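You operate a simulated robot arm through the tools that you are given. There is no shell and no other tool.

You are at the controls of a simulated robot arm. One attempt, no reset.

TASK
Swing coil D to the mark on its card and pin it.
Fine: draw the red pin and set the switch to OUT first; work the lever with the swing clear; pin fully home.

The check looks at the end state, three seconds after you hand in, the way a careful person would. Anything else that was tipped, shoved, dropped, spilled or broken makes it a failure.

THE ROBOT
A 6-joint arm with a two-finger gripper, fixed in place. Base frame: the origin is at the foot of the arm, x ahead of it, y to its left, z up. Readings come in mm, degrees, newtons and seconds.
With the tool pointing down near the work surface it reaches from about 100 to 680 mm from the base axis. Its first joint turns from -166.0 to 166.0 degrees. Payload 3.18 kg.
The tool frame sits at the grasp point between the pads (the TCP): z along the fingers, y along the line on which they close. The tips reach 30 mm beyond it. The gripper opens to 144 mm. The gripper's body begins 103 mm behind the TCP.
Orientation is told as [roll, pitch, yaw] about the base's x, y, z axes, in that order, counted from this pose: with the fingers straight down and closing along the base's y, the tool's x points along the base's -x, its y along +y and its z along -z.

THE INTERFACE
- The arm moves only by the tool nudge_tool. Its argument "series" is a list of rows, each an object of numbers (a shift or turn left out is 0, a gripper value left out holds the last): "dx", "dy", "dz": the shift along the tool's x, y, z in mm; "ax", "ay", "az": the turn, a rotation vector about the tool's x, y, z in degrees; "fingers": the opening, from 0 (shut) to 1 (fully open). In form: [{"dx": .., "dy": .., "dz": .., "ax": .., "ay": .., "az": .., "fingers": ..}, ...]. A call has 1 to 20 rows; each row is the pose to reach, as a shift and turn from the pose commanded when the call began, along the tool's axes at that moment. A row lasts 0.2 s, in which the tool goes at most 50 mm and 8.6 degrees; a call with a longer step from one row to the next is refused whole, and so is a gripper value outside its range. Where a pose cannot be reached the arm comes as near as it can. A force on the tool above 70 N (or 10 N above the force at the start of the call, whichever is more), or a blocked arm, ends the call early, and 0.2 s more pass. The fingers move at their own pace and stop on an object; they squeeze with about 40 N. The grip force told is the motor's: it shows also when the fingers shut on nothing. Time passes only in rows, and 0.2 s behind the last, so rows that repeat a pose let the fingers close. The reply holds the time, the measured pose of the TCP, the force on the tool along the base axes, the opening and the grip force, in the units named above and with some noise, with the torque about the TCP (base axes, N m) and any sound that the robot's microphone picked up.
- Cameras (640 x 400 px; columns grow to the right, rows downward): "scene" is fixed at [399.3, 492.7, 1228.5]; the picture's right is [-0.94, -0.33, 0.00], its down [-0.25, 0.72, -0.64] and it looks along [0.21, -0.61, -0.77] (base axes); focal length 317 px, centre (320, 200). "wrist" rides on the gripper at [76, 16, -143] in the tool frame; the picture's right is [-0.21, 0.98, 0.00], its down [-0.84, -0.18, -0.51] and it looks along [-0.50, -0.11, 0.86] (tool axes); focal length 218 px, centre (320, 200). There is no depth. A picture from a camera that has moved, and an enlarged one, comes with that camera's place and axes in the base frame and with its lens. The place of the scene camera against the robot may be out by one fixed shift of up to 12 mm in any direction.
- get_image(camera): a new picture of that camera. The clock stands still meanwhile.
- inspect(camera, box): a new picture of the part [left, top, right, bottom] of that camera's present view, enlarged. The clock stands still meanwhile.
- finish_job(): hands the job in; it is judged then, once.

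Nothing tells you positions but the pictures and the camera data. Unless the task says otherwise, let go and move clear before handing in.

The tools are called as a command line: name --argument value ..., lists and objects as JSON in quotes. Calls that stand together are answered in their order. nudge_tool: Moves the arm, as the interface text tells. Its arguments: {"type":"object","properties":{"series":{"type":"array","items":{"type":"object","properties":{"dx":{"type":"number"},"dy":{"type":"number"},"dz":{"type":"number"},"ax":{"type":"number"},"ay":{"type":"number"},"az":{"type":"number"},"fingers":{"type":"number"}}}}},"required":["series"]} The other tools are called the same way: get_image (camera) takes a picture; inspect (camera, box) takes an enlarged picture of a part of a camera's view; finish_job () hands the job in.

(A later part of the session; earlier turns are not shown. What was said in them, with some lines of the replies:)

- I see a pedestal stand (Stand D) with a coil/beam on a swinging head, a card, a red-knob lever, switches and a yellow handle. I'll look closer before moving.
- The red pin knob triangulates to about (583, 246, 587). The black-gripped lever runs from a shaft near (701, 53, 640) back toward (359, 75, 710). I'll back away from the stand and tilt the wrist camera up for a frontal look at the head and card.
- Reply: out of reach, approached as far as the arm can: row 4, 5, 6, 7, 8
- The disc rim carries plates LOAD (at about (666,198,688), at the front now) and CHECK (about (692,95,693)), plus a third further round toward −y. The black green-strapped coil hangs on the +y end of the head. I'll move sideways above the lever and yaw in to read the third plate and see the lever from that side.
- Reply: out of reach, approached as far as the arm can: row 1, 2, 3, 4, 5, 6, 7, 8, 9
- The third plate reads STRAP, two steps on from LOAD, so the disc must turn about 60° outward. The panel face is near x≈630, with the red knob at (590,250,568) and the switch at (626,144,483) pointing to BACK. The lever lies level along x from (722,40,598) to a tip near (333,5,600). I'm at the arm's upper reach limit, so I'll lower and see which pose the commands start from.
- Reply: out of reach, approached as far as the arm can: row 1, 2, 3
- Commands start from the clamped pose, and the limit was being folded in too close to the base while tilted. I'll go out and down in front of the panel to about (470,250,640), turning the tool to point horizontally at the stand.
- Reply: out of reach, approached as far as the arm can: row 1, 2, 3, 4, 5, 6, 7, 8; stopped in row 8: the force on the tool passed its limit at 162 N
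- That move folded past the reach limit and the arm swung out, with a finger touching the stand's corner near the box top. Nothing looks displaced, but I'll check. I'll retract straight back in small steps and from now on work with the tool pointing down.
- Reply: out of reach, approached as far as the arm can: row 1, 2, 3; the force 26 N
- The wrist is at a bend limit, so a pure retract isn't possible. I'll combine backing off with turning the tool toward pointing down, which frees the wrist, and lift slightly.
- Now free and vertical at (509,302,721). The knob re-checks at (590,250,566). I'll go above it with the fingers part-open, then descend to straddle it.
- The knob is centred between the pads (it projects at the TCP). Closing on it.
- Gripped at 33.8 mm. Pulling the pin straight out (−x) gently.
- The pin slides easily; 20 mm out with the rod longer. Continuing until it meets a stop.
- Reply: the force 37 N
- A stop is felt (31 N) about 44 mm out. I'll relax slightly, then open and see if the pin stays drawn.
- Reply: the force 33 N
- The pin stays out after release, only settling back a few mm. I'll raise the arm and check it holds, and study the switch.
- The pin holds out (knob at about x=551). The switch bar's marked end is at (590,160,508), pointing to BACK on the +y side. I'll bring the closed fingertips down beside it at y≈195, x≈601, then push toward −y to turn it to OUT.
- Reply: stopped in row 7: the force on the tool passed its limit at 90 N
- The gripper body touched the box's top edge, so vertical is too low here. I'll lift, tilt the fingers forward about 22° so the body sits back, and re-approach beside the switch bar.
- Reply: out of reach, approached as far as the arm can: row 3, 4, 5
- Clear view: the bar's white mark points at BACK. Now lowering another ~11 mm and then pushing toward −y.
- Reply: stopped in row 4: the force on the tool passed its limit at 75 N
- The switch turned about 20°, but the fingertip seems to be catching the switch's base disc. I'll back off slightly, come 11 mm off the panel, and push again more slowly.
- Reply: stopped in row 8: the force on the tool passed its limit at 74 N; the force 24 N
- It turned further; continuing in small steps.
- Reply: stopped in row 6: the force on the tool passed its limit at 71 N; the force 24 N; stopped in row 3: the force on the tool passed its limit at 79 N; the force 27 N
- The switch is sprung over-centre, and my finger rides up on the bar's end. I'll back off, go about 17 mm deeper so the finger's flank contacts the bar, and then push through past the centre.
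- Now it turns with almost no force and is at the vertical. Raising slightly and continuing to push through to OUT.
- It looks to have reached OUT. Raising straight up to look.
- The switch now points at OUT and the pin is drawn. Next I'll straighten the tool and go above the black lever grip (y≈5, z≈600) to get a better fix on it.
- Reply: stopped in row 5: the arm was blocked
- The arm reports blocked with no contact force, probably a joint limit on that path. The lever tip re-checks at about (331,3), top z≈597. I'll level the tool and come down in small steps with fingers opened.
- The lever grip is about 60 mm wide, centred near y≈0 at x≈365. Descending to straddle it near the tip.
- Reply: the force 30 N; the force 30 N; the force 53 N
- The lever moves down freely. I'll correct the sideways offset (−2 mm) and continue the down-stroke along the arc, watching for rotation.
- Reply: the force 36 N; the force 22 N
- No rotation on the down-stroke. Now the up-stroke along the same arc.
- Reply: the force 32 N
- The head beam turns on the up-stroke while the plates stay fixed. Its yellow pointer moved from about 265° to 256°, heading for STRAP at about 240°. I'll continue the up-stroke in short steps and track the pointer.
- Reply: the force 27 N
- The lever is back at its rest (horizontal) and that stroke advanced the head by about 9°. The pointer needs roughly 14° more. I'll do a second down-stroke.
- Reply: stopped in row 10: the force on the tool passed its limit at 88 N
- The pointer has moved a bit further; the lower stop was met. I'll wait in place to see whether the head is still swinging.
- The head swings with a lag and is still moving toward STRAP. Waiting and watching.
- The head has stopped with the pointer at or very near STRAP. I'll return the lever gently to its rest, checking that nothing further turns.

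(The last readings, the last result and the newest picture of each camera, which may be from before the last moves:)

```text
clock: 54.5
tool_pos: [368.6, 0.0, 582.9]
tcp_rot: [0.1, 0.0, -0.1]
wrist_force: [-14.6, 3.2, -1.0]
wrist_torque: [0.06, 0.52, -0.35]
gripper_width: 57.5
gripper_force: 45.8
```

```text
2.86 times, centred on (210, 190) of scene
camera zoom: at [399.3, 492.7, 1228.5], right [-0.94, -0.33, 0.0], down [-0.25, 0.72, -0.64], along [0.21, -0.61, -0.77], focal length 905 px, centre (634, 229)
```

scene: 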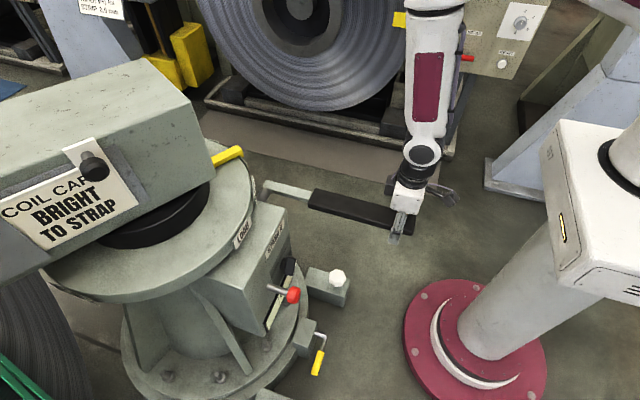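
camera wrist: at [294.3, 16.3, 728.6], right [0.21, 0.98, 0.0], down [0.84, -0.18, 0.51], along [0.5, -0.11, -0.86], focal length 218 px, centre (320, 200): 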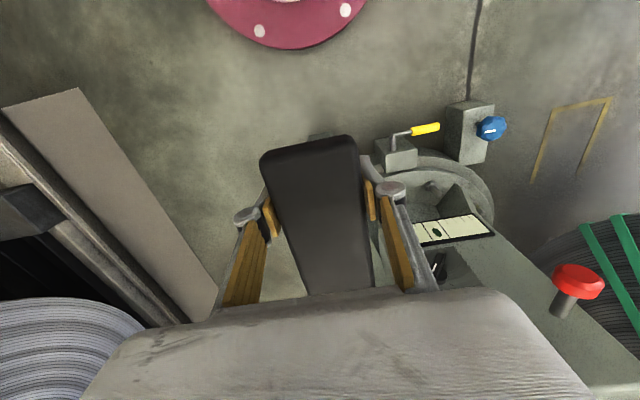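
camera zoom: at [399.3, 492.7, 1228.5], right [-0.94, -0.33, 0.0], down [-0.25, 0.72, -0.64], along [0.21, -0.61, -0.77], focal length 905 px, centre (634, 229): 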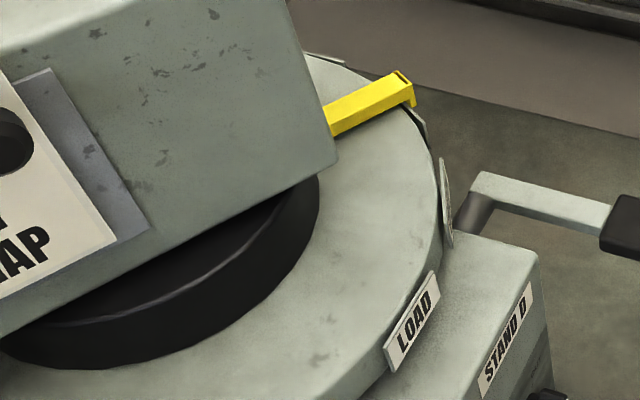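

Lever is at rest and the head is steady. Releasing the lever and going up and forward to get a close look at the pointer against STRAP.

nudge_tool --series '[{"fingers": 0.55}, {"fingers": 0.7}, {"fingers": 0.75}, {"dz": -30}, {"dz": -65}, {"dz": -105}, {"dz": -150}]'

nudge_tool --series '[{"dx": -40, "fingers": 0.3}, {"dx": -80, "dy": -10, "fingers": 0.0}, {"dx": -120, "dy": -20, "fingers": 0.0}, {"dx": -160, "dy": -30, "fingers": 0.0}, {"dx": -200, "dy": -30, "fingers": 0.0}, {"dx": -230, "dy": -30, "fingers": 0.0}]'

get_image --camera "wrist"

get_image --camera "scene"

```text
clock: 56.1
tool_pos: [369.8, -2.0, 731.8]
tcp_rot: [0.1, -0.1, 0.0]
wrist_force: [-0.1, -0.5, -0.6]
wrist_torque: [-0.01, -0.02, 0.0]
gripper_width: 107.9
gripper_force: 0.0
```

```text
clock: 57.5
tool_pos: [602.1, -31.1, 732.5]
tcp_rot: [0.1, -0.2, 0.1]
wrist_force: [0.7, -0.1, 0.1]
wrist_torque: [0.02, -0.01, 0.02]
gripper_width: 0.0
gripper_force: 30.6
```

```text
taken
camera wrist: at [525.6, -15.4, 874.7], right [0.21, 0.98, 0.0], down [0.84, -0.18, 0.51], along [0.5, -0.1, -0.86], focal length 218 px, centre (320, 200)
```

wrist: 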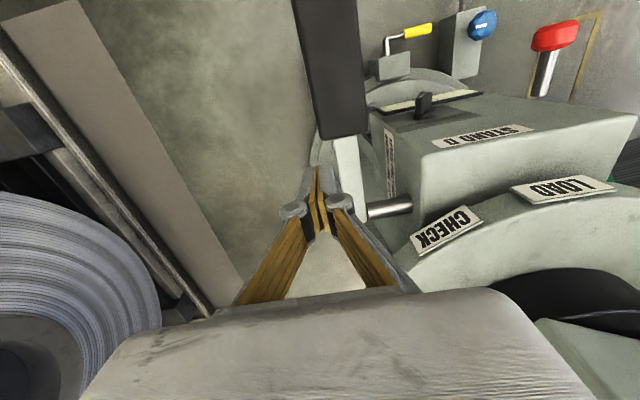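

```text
taken
```

scene: 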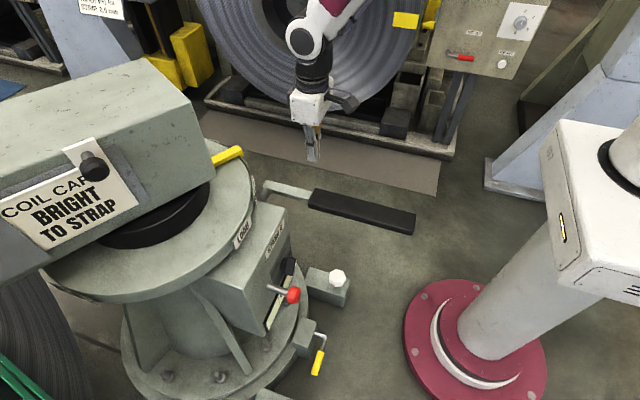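

There's an extra label on the box's side. I'll read it, and I need a tilt to see STRAP.

inspect --camera "wrist" --box '[360, 100, 480, 220]'

nudge_tool --series '[{"ay": -8}, {"ay": -16}, {"ay": -24}]'

get_image --camera "wrist"

```text
3.33 times, centred on (420, 160) of wrist
camera zoom: at [525.6, -15.4, 874.7], right [0.21, 0.98, 0.0], down [0.84, -0.18, 0.51], along [0.5, -0.1, -0.86], focal length 728 px, centre (-13, 333)
```

zoom: 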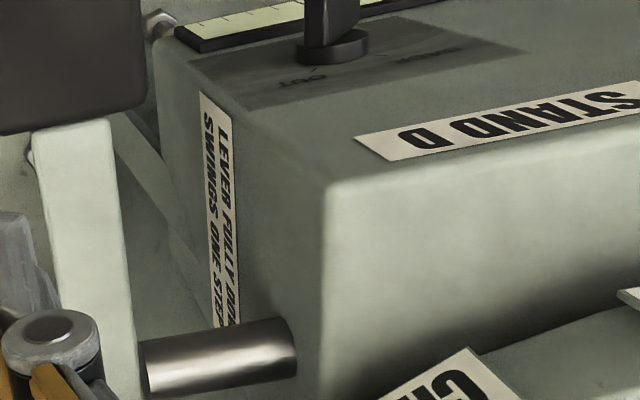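

```text
clock: 58.3
tool_pos: [600.5, -36.7, 732.7]
tcp_rot: [-1.3, -21.3, -0.1]
wrist_force: [0.9, 0.6, -0.1]
wrist_torque: [-0.02, 0.01, 0.03]
gripper_width: 0.0
gripper_force: 31.1
out of reach, approached as far as the arm can: row 3
```

```text
taken
camera wrist: at [477.8, -17.3, 836.9], right [0.2, 0.98, 0.06], down [0.6, -0.17, 0.78], along [0.77, -0.12, -0.62], focal length 218 px, centre (320, 200)
```

wrist: 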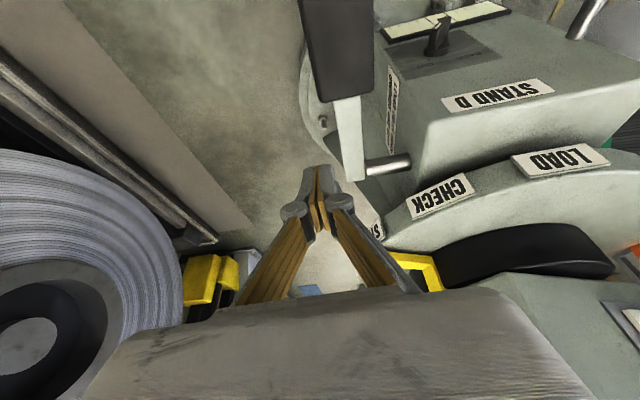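

The label says "LEVER FULLY DOWN SWINGS ONE STEP". I'll shift further to −y for an unobstructed look at pointer vs STRAP.

nudge_tool --series '[{"dy": -30, "ay": 2}, {"dy": -60, "ay": 2}, {"dy": -90, "ay": 2}, {"dy": -110, "ay": 2}]'

get_image --camera "wrist"

inspect --camera "wrist" --box '[360, 140, 560, 300]'

```text
clock: 59.3
tool_pos: [612.1, -142.7, 737.9]
tcp_rot: [10.0, -23.1, -25.2]
wrist_force: [-1.3, 0.2, -0.2]
wrist_torque: [-0.03, -0.16, -0.02]
gripper_width: 0.0
gripper_force: 30.5
out of reach, approached as far as the arm can: row 1
```

```text
taken
camera wrist: at [494.9, -96.0, 839.6], right [0.52, 0.82, 0.24], down [0.42, -0.49, 0.76], along [0.74, -0.3, -0.6], focal length 218 px, centre (320, 200)
```

wrist: 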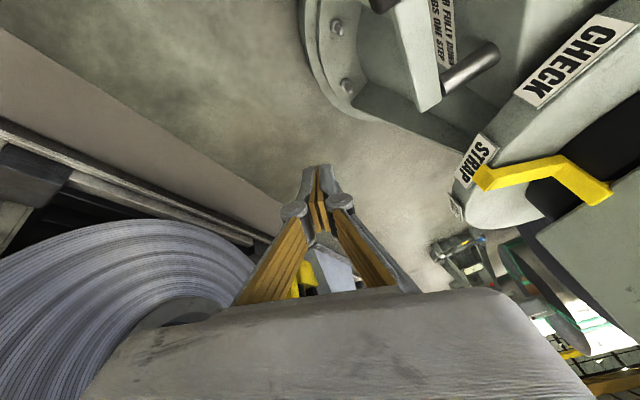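

```text
2.50 times, centred on (460, 220) of wrist
camera zoom: at [494.9, -96.0, 839.6], right [0.52, 0.82, 0.24], down [0.42, -0.49, 0.76], along [0.74, -0.3, -0.6], focal length 546 px, centre (-30, 150)
```

zoom: 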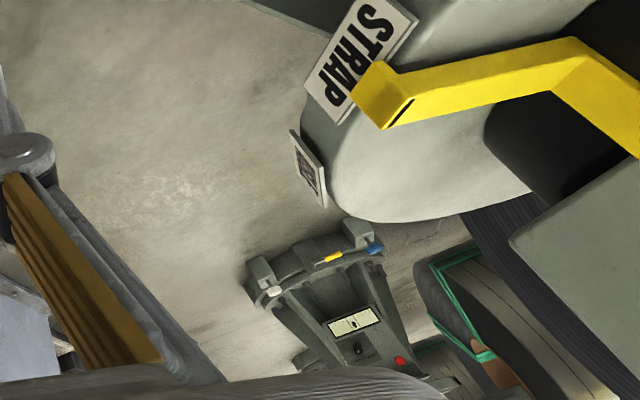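

The pointer's end sits right over STRAP (its projection falls at the plate's centre), so the head is at the card's mark. Now I'll straighten the tool and return to the pin.

nudge_tool --series '[{"dx": 28, "dy": 19, "dz": -13.7, "ax": 0.9, "ay": 5, "az": -4.6}, {"dx": 56, "dy": 38, "dz": -27.4, "ax": 1.8, "ay": 9.9, "az": -9.1}, {"dx": 84, "dy": 57, "dz": -41, "ax": 2.8, "ay": 14.9, "az": -13.7}, {"dx": 112, "dy": 76, "dz": -54.7, "ax": 3.7, "ay": 19.8, "az": -18.2}, {"dx": 140.6, "dy": 95, "dz": -68.4, "ax": 4.6, "ay": 24.8, "az": -22.8}]'

get_image --camera "scene"

```text
clock: 60.7
tool_pos: [496.3, -91.7, 755.2]
tcp_rot: [-21.7, -2.8, 22.0]
wrist_force: [-0.9, -0.3, -0.6]
wrist_torque: [0.0, -0.03, 0.0]
gripper_width: 0.3
gripper_force: 29.7
out of reach, approached as far as the arm can: row 2, 3, 4
stopped in row 5: the arm was blocked; the commanded pose is now the measured one
```

```text
taken
```

scene: 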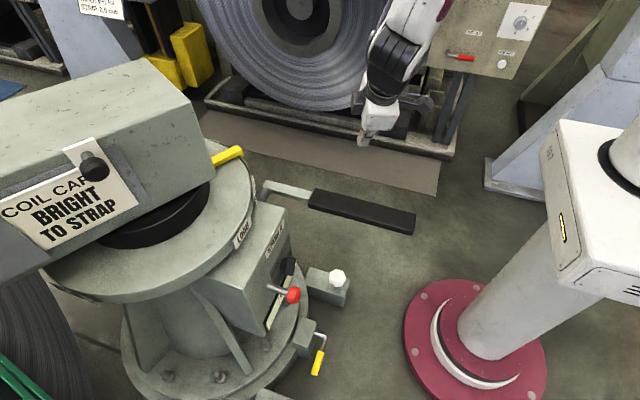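

nudge_tool --series '[{"dx": -2, "dy": 12.8, "dz": 4.4, "ax": -5.2, "ay": 1.7, "az": 5.3}, {"dx": -4.2, "dy": 25.7, "dz": 8.9, "ax": -10.4, "ay": 3.4, "az": 10.6}, {"dx": -6.3, "dy": 38.5, "dz": 13.3, "ax": -15.7, "ay": 5.2, "az": 15.9}, {"dx": -8.4, "dy": 51.4, "dz": 17.7, "ax": -20.9, "ay": 6.9, "az": 21.2}]'

```text
clock: 61.7
tool_pos: [490.6, -49.0, 720.6]
tcp_rot: [-0.1, 0.0, 0.0]
wrist_force: [-0.3, -0.7, 0.6]
wrist_torque: [0.0, 0.02, 0.01]
gripper_width: 0.0
gripper_force: 30.7
```

Vertical again. Now over the drawn pin.

nudge_tool --series '[{"dx": -9, "dy": 43}, {"dx": -18, "dy": 86}, {"dx": -27, "dy": 129, "fingers": 0.55}, {"dx": -36, "dy": 172, "fingers": 0.55}, {"dx": -45, "dy": 215, "fingers": 0.55}, {"dx": -54, "dy": 258, "fingers": 0.55}, {"dx": -60, "dy": 300, "fingers": 0.55}, {"dx": -60, "dy": 300, "dz": 40, "fingers": 0.55}, {"dx": -60, "dy": 300, "dz": 80, "fingers": 0.55}]'

get_image --camera "wrist"

get_image --camera "scene"

```text
clock: 63.7
tool_pos: [551.4, 250.4, 642.6]
tcp_rot: [-0.1, -0.1, -0.1]
wrist_force: [0.0, 0.5, 0.3]
wrist_torque: [0.0, 0.0, -0.02]
gripper_width: 79.0
gripper_force: 0.0
```

```text
taken
camera wrist: at [475.4, 266.2, 785.4], right [0.21, 0.98, 0.0], down [0.84, -0.18, 0.51], along [0.5, -0.11, -0.86], focal length 218 px, centre (320, 200)
```

wrist: 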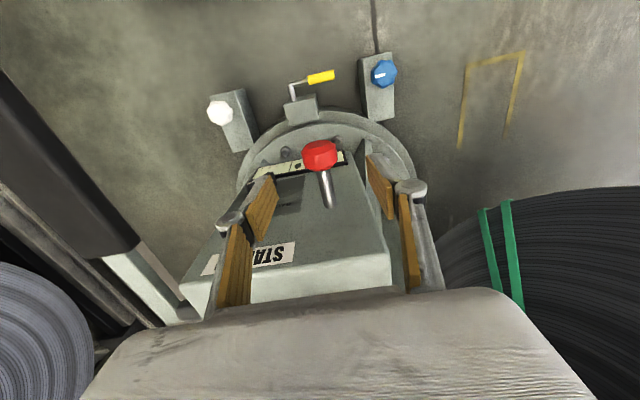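

```text
taken
```

scene: 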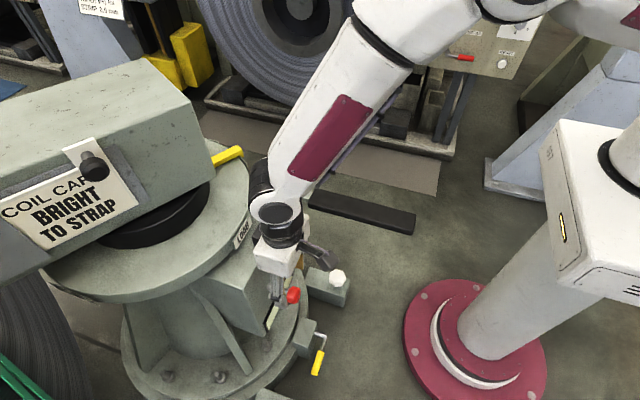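

nudge_tool --series '[{"dz": 25}, {"dz": 50}, {"dz": 66}, {"dz": 76}]'

inspect --camera "wrist" --box '[200, 50, 440, 250]'

```text
clock: 64.7
tool_pos: [552.2, 249.8, 563.1]
tcp_rot: [-0.2, 0.0, 0.0]
wrist_force: [0.3, 0.1, 0.5]
wrist_torque: [0.01, -0.02, 0.0]
gripper_width: 79.1
gripper_force: 0.1
```

```text
2.00 times, centred on (320, 150) of wrist
camera zoom: at [475.1, 266.4, 706.5], right [0.21, 0.98, 0.0], down [0.84, -0.18, 0.51], along [0.5, -0.11, -0.86], focal length 436 px, centre (320, 300)
```

zoom: 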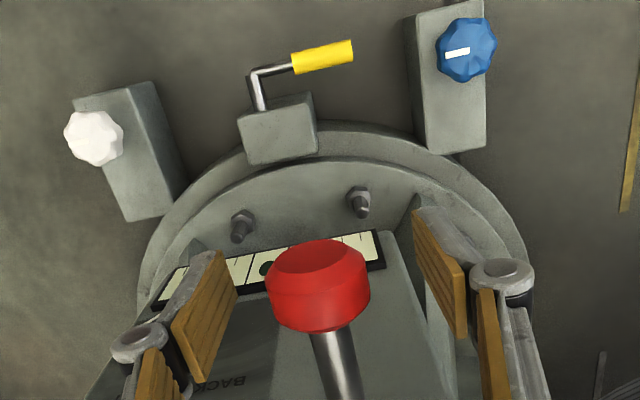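

Knob is centred. Closing, then pushing in slowly (+x).

nudge_tool --series '[{"dz": -2, "fingers": 0.35}, {"dz": -2, "fingers": 0.0}, {"dz": -2, "fingers": 0.0}, {"dz": -2, "fingers": 0.0}]'

nudge_tool --series '[{"dx": -4}, {"dx": -8}, {"dx": -12}, {"dx": -16}, {"dx": -20}]'

inspect --camera "wrist" --box '[200, 50, 440, 250]'

```text
clock: 65.7
tool_pos: [551.3, 250.9, 567.2]
tcp_rot: [-0.1, 0.0, 0.0]
wrist_force: [-0.1, 4.1, 0.1]
wrist_torque: [0.01, -0.1, 0.0]
gripper_width: 33.6
gripper_force: 45.2
```

```text
clock: 66.9
tool_pos: [571.7, 249.7, 566.6]
tcp_rot: [-0.1, 0.0, 0.1]
wrist_force: [-1.2, 2.1, -2.6]
wrist_torque: [-0.03, 0.45, 0.03]
gripper_width: 33.6
gripper_force: 44.9
```

```text
2.00 times, centred on (320, 150) of wrist
camera zoom: at [494.5, 266.5, 708.6], right [0.21, 0.98, 0.0], down [0.84, -0.18, 0.51], along [0.5, -0.11, -0.86], focal length 436 px, centre (320, 300)
```

zoom: 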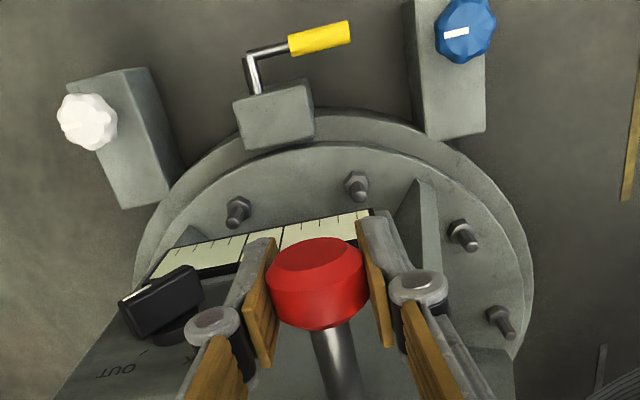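

nudge_tool --series '[{"dx": -3, "dy": -0.2}, {"dx": -6, "dy": -0.4}, {"dx": -9, "dy": -0.6}, {"dx": -12, "dy": -0.8}, {"dx": -15, "dy": -1}, {"dx": -18, "dy": -1.2}]'

inspect --camera "wrist" --box '[200, 50, 440, 250]'

```text
clock: 68.3
tool_pos: [590.5, 249.8, 565.8]
tcp_rot: [0.0, -0.2, 0.0]
wrist_force: [4.1, 23.4, -8.3]
wrist_torque: [-0.12, 0.73, -0.07]
gripper_width: 33.8
gripper_force: 45.4
```

```text
2.00 times, centred on (320, 150) of wrist
camera zoom: at [513.4, 266.1, 708.4], right [0.21, 0.98, 0.0], down [0.84, -0.18, 0.51], along [0.5, -0.11, -0.86], focal length 436 px, centre (320, 300)
```

zoom: 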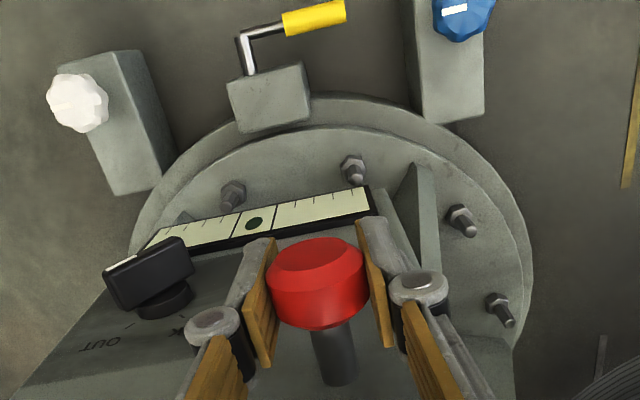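

It went in to the original depth (x≈590.5) without jamming. I'll relax the sideways load and push gently on to feel the end stop.

nudge_tool --series '[{"dy": 0.9}, {"dy": 0.9, "dx": -1}, {"dy": 0.9, "dx": -2}, {"dy": 0.9, "dx": -3}, {"dy": 0.9, "dx": -4}]'

inspect --camera "wrist" --box '[200, 50, 440, 250]'

```text
clock: 69.5
tool_pos: [592.2, 248.6, 566.9]
tcp_rot: [-0.2, 0.1, 0.1]
wrist_force: [-4.5, 21.0, 0.7]
wrist_torque: [-0.07, -0.57, 0.04]
gripper_width: 33.9
gripper_force: 45.0
```

```text
2.00 times, centred on (320, 150) of wrist
camera zoom: at [515.5, 266.4, 708.7], right [0.21, 0.98, 0.0], down [0.84, -0.18, 0.51], along [0.5, -0.11, -0.86], focal length 436 px, centre (320, 300)
```

zoom: 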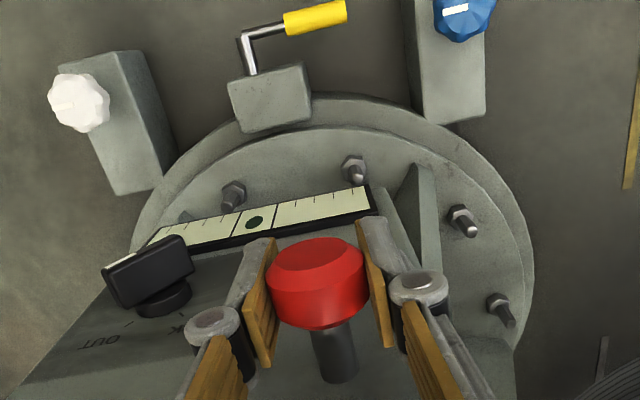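

nudge_tool --series '[{"dy": -0.5, "dx": -1.5}, {"dy": -0.5, "dx": -3}, {"dy": -0.5, "dx": -3}]'

```text
clock: 70.3
tool_pos: [592.4, 249.6, 565.4]
tcp_rot: [-0.2, 0.2, 0.1]
wrist_force: [-27.3, 21.5, 12.2]
wrist_torque: [-0.04, 0.12, 0.02]
gripper_width: 33.4
gripper_force: 45.4
```

Firm stop at x≈592 (27 N) — the pin is home. Relaxing, opening and backing off upward.

nudge_tool --series '[{"dx": 2}, {"dx": 2, "fingers": 0.3}, {"dx": 2, "fingers": 0.5}, {"dx": 2, "fingers": 0.55}, {"dx": 2, "dz": -25}, {"dx": 2, "dz": -60}, {"dx": 12, "dz": -100}, {"dx": 40, "dz": -130}, {"dx": 80, "dz": -150, "dy": -10}]'

get_image --camera "wrist"

get_image --camera "scene"

inspect --camera "scene" --box '[180, 120, 360, 320]'

```text
clock: 72.3
tool_pos: [515.0, 240.9, 716.8]
tcp_rot: [-0.1, 0.0, 0.0]
wrist_force: [0.7, -0.5, -0.8]
wrist_torque: [0.04, -0.04, -0.02]
gripper_width: 79.3
gripper_force: 0.0
```

```text
taken
camera wrist: at [438.4, 256.7, 858.5], right [0.21, 0.98, 0.0], down [0.84, -0.18, 0.51], along [0.5, -0.11, -0.86], focal length 218 px, centre (320, 200)
```

wrist: 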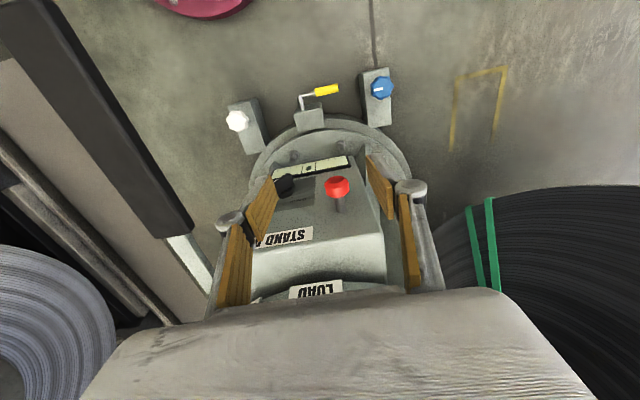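

```text
taken
```

scene: 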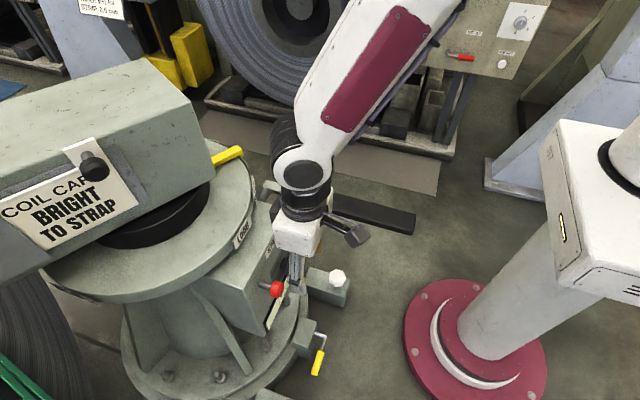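

```text
2.00 times, centred on (270, 220) of scene
camera zoom: at [399.3, 492.7, 1228.5], right [-0.94, -0.33, 0.0], down [-0.25, 0.72, -0.64], along [0.21, -0.61, -0.77], focal length 634 px, centre (420, 160)
```

zoom: 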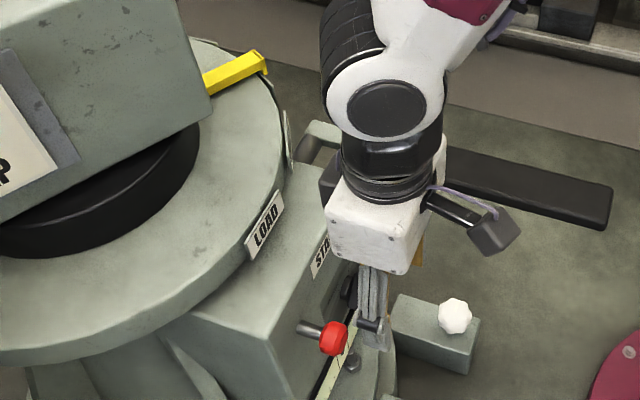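

The knob appears at its original position. Moving the arm clear to a parked pose for a direct comparison with the starting picture.

nudge_tool --series '[{"dx": 15, "dy": -20, "dz": -25}, {"dx": 30, "dy": -40, "dz": -50}, {"dx": 40, "dy": -60, "dz": -75}, {"dx": 40, "dy": -60, "dz": -80}]'

inspect --camera "scene" --box '[200, 250, 400, 400]'

inspect --camera "wrist" --box '[240, 70, 440, 190]'

inspect --camera "wrist" --box '[220, 180, 460, 310]'

get_image --camera "scene"

get_image --camera "wrist"

```text
clock: 73.3
tool_pos: [476.6, 179.2, 797.0]
tcp_rot: [0.0, 0.1, -0.1]
wrist_force: [-0.4, -0.3, 0.8]
wrist_torque: [0.01, 0.01, 0.01]
gripper_width: 78.9
gripper_force: 0.1
```

```text
2.67 times, centred on (300, 325) of scene
camera zoom: at [399.3, 492.7, 1228.5], right [-0.94, -0.33, 0.0], down [-0.25, 0.72, -0.64], along [0.21, -0.61, -0.77], focal length 845 px, centre (373, -133)
```

zoom: 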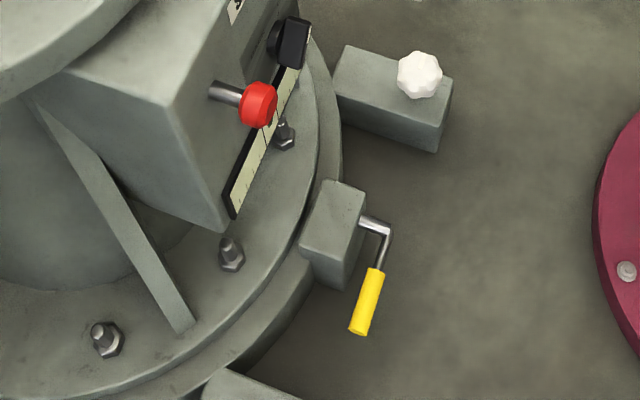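

```text
3.20 times, centred on (340, 130) of wrist
camera zoom: at [398.6, 195.6, 938.8], right [0.21, 0.98, 0.0], down [0.84, -0.18, 0.51], along [0.5, -0.11, -0.86], focal length 698 px, centre (256, 424)
```

zoom: 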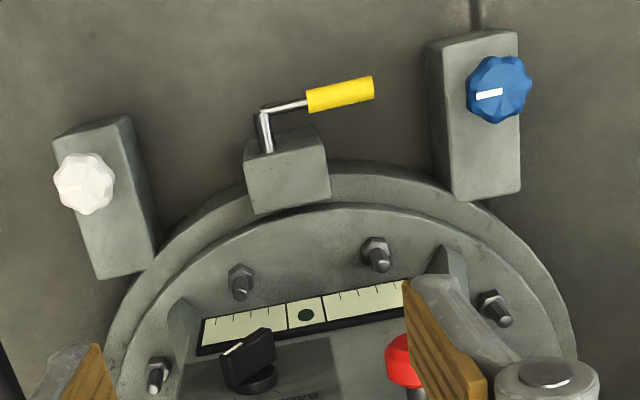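

```text
2.67 times, centred on (340, 245) of wrist
camera zoom: at [398.6, 195.6, 938.8], right [0.21, 0.98, 0.0], down [0.84, -0.18, 0.51], along [0.5, -0.11, -0.86], focal length 582 px, centre (267, 80)
```

zoom: 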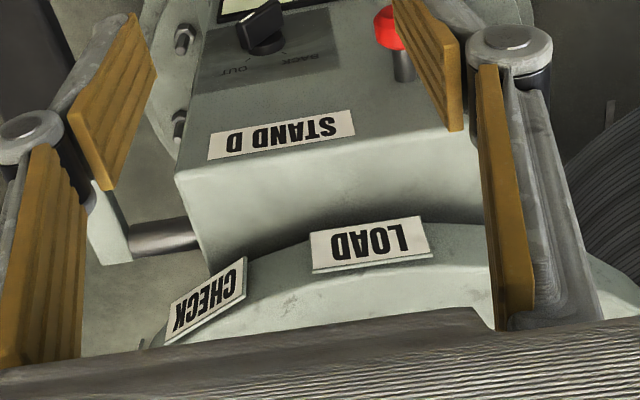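

```text
taken
```

scene: 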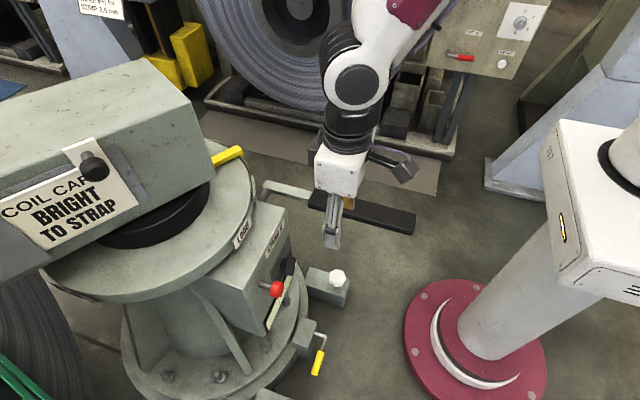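

```text
taken
camera wrist: at [398.6, 195.6, 938.8], right [0.21, 0.98, 0.0], down [0.84, -0.18, 0.51], along [0.5, -0.11, -0.86], focal length 218 px, centre (320, 200)
```

wrist: 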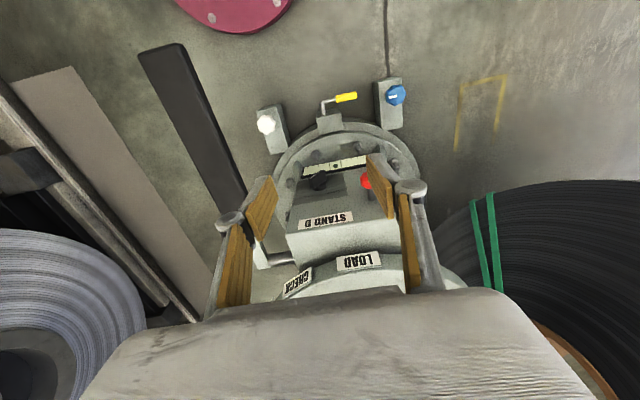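

inspect --camera "scene" --box '[200, 130, 270, 175]'

```text
8.89 times, centred on (235, 152) of scene
camera zoom: at [399.3, 492.7, 1228.5], right [-0.94, -0.33, 0.0], down [-0.25, 0.72, -0.64], along [0.21, -0.61, -0.77], focal length 2816 px, centre (1076, 622)
```

zoom: 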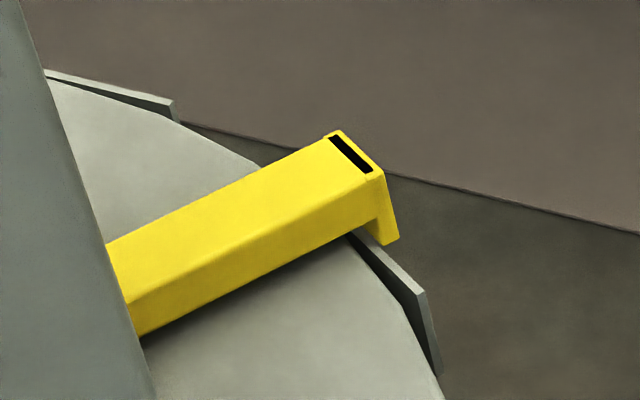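

The yellow pointer sits over STRAP and the red pin is back at exactly its seated position. The switch is at OUT, the lever is at rest, and the white and blue knobs and the yellow crank are unchanged. The arm is clear with nothing held, so I'm handing in.

finish_job

```text
The job is handed in.
```

I've handed the job in with coil D swung to STRAP, the mark on its card, and the red pin pushed fully home. No check result has come back yet.

- **Swing:** I drew the pin, set the switch to OUT, then gave the lever two full down-strokes. The yellow pointer now sits over the STRAP plate, within about 1–2° by my measurement.
- **Pin:** It slid in without jamming and met a firm stop at its original depth. In the pictures the knob is exactly where it started.
- **Other controls:** The lever is back at rest and the switch is still at OUT. The white knob, blue knob and yellow crank look the same as at the start.
- **Contact with the stand:** The gripper bumped the stand twice. Early on, a move went out of reach and a finger hit the corner of the box at about 160 N. Later the gripper body touched the top edge of the box at about 90 N. I saw no damage and nothing out of place after either.
- **Arm:** It is parked clear near its starting pose with the gripper empty.
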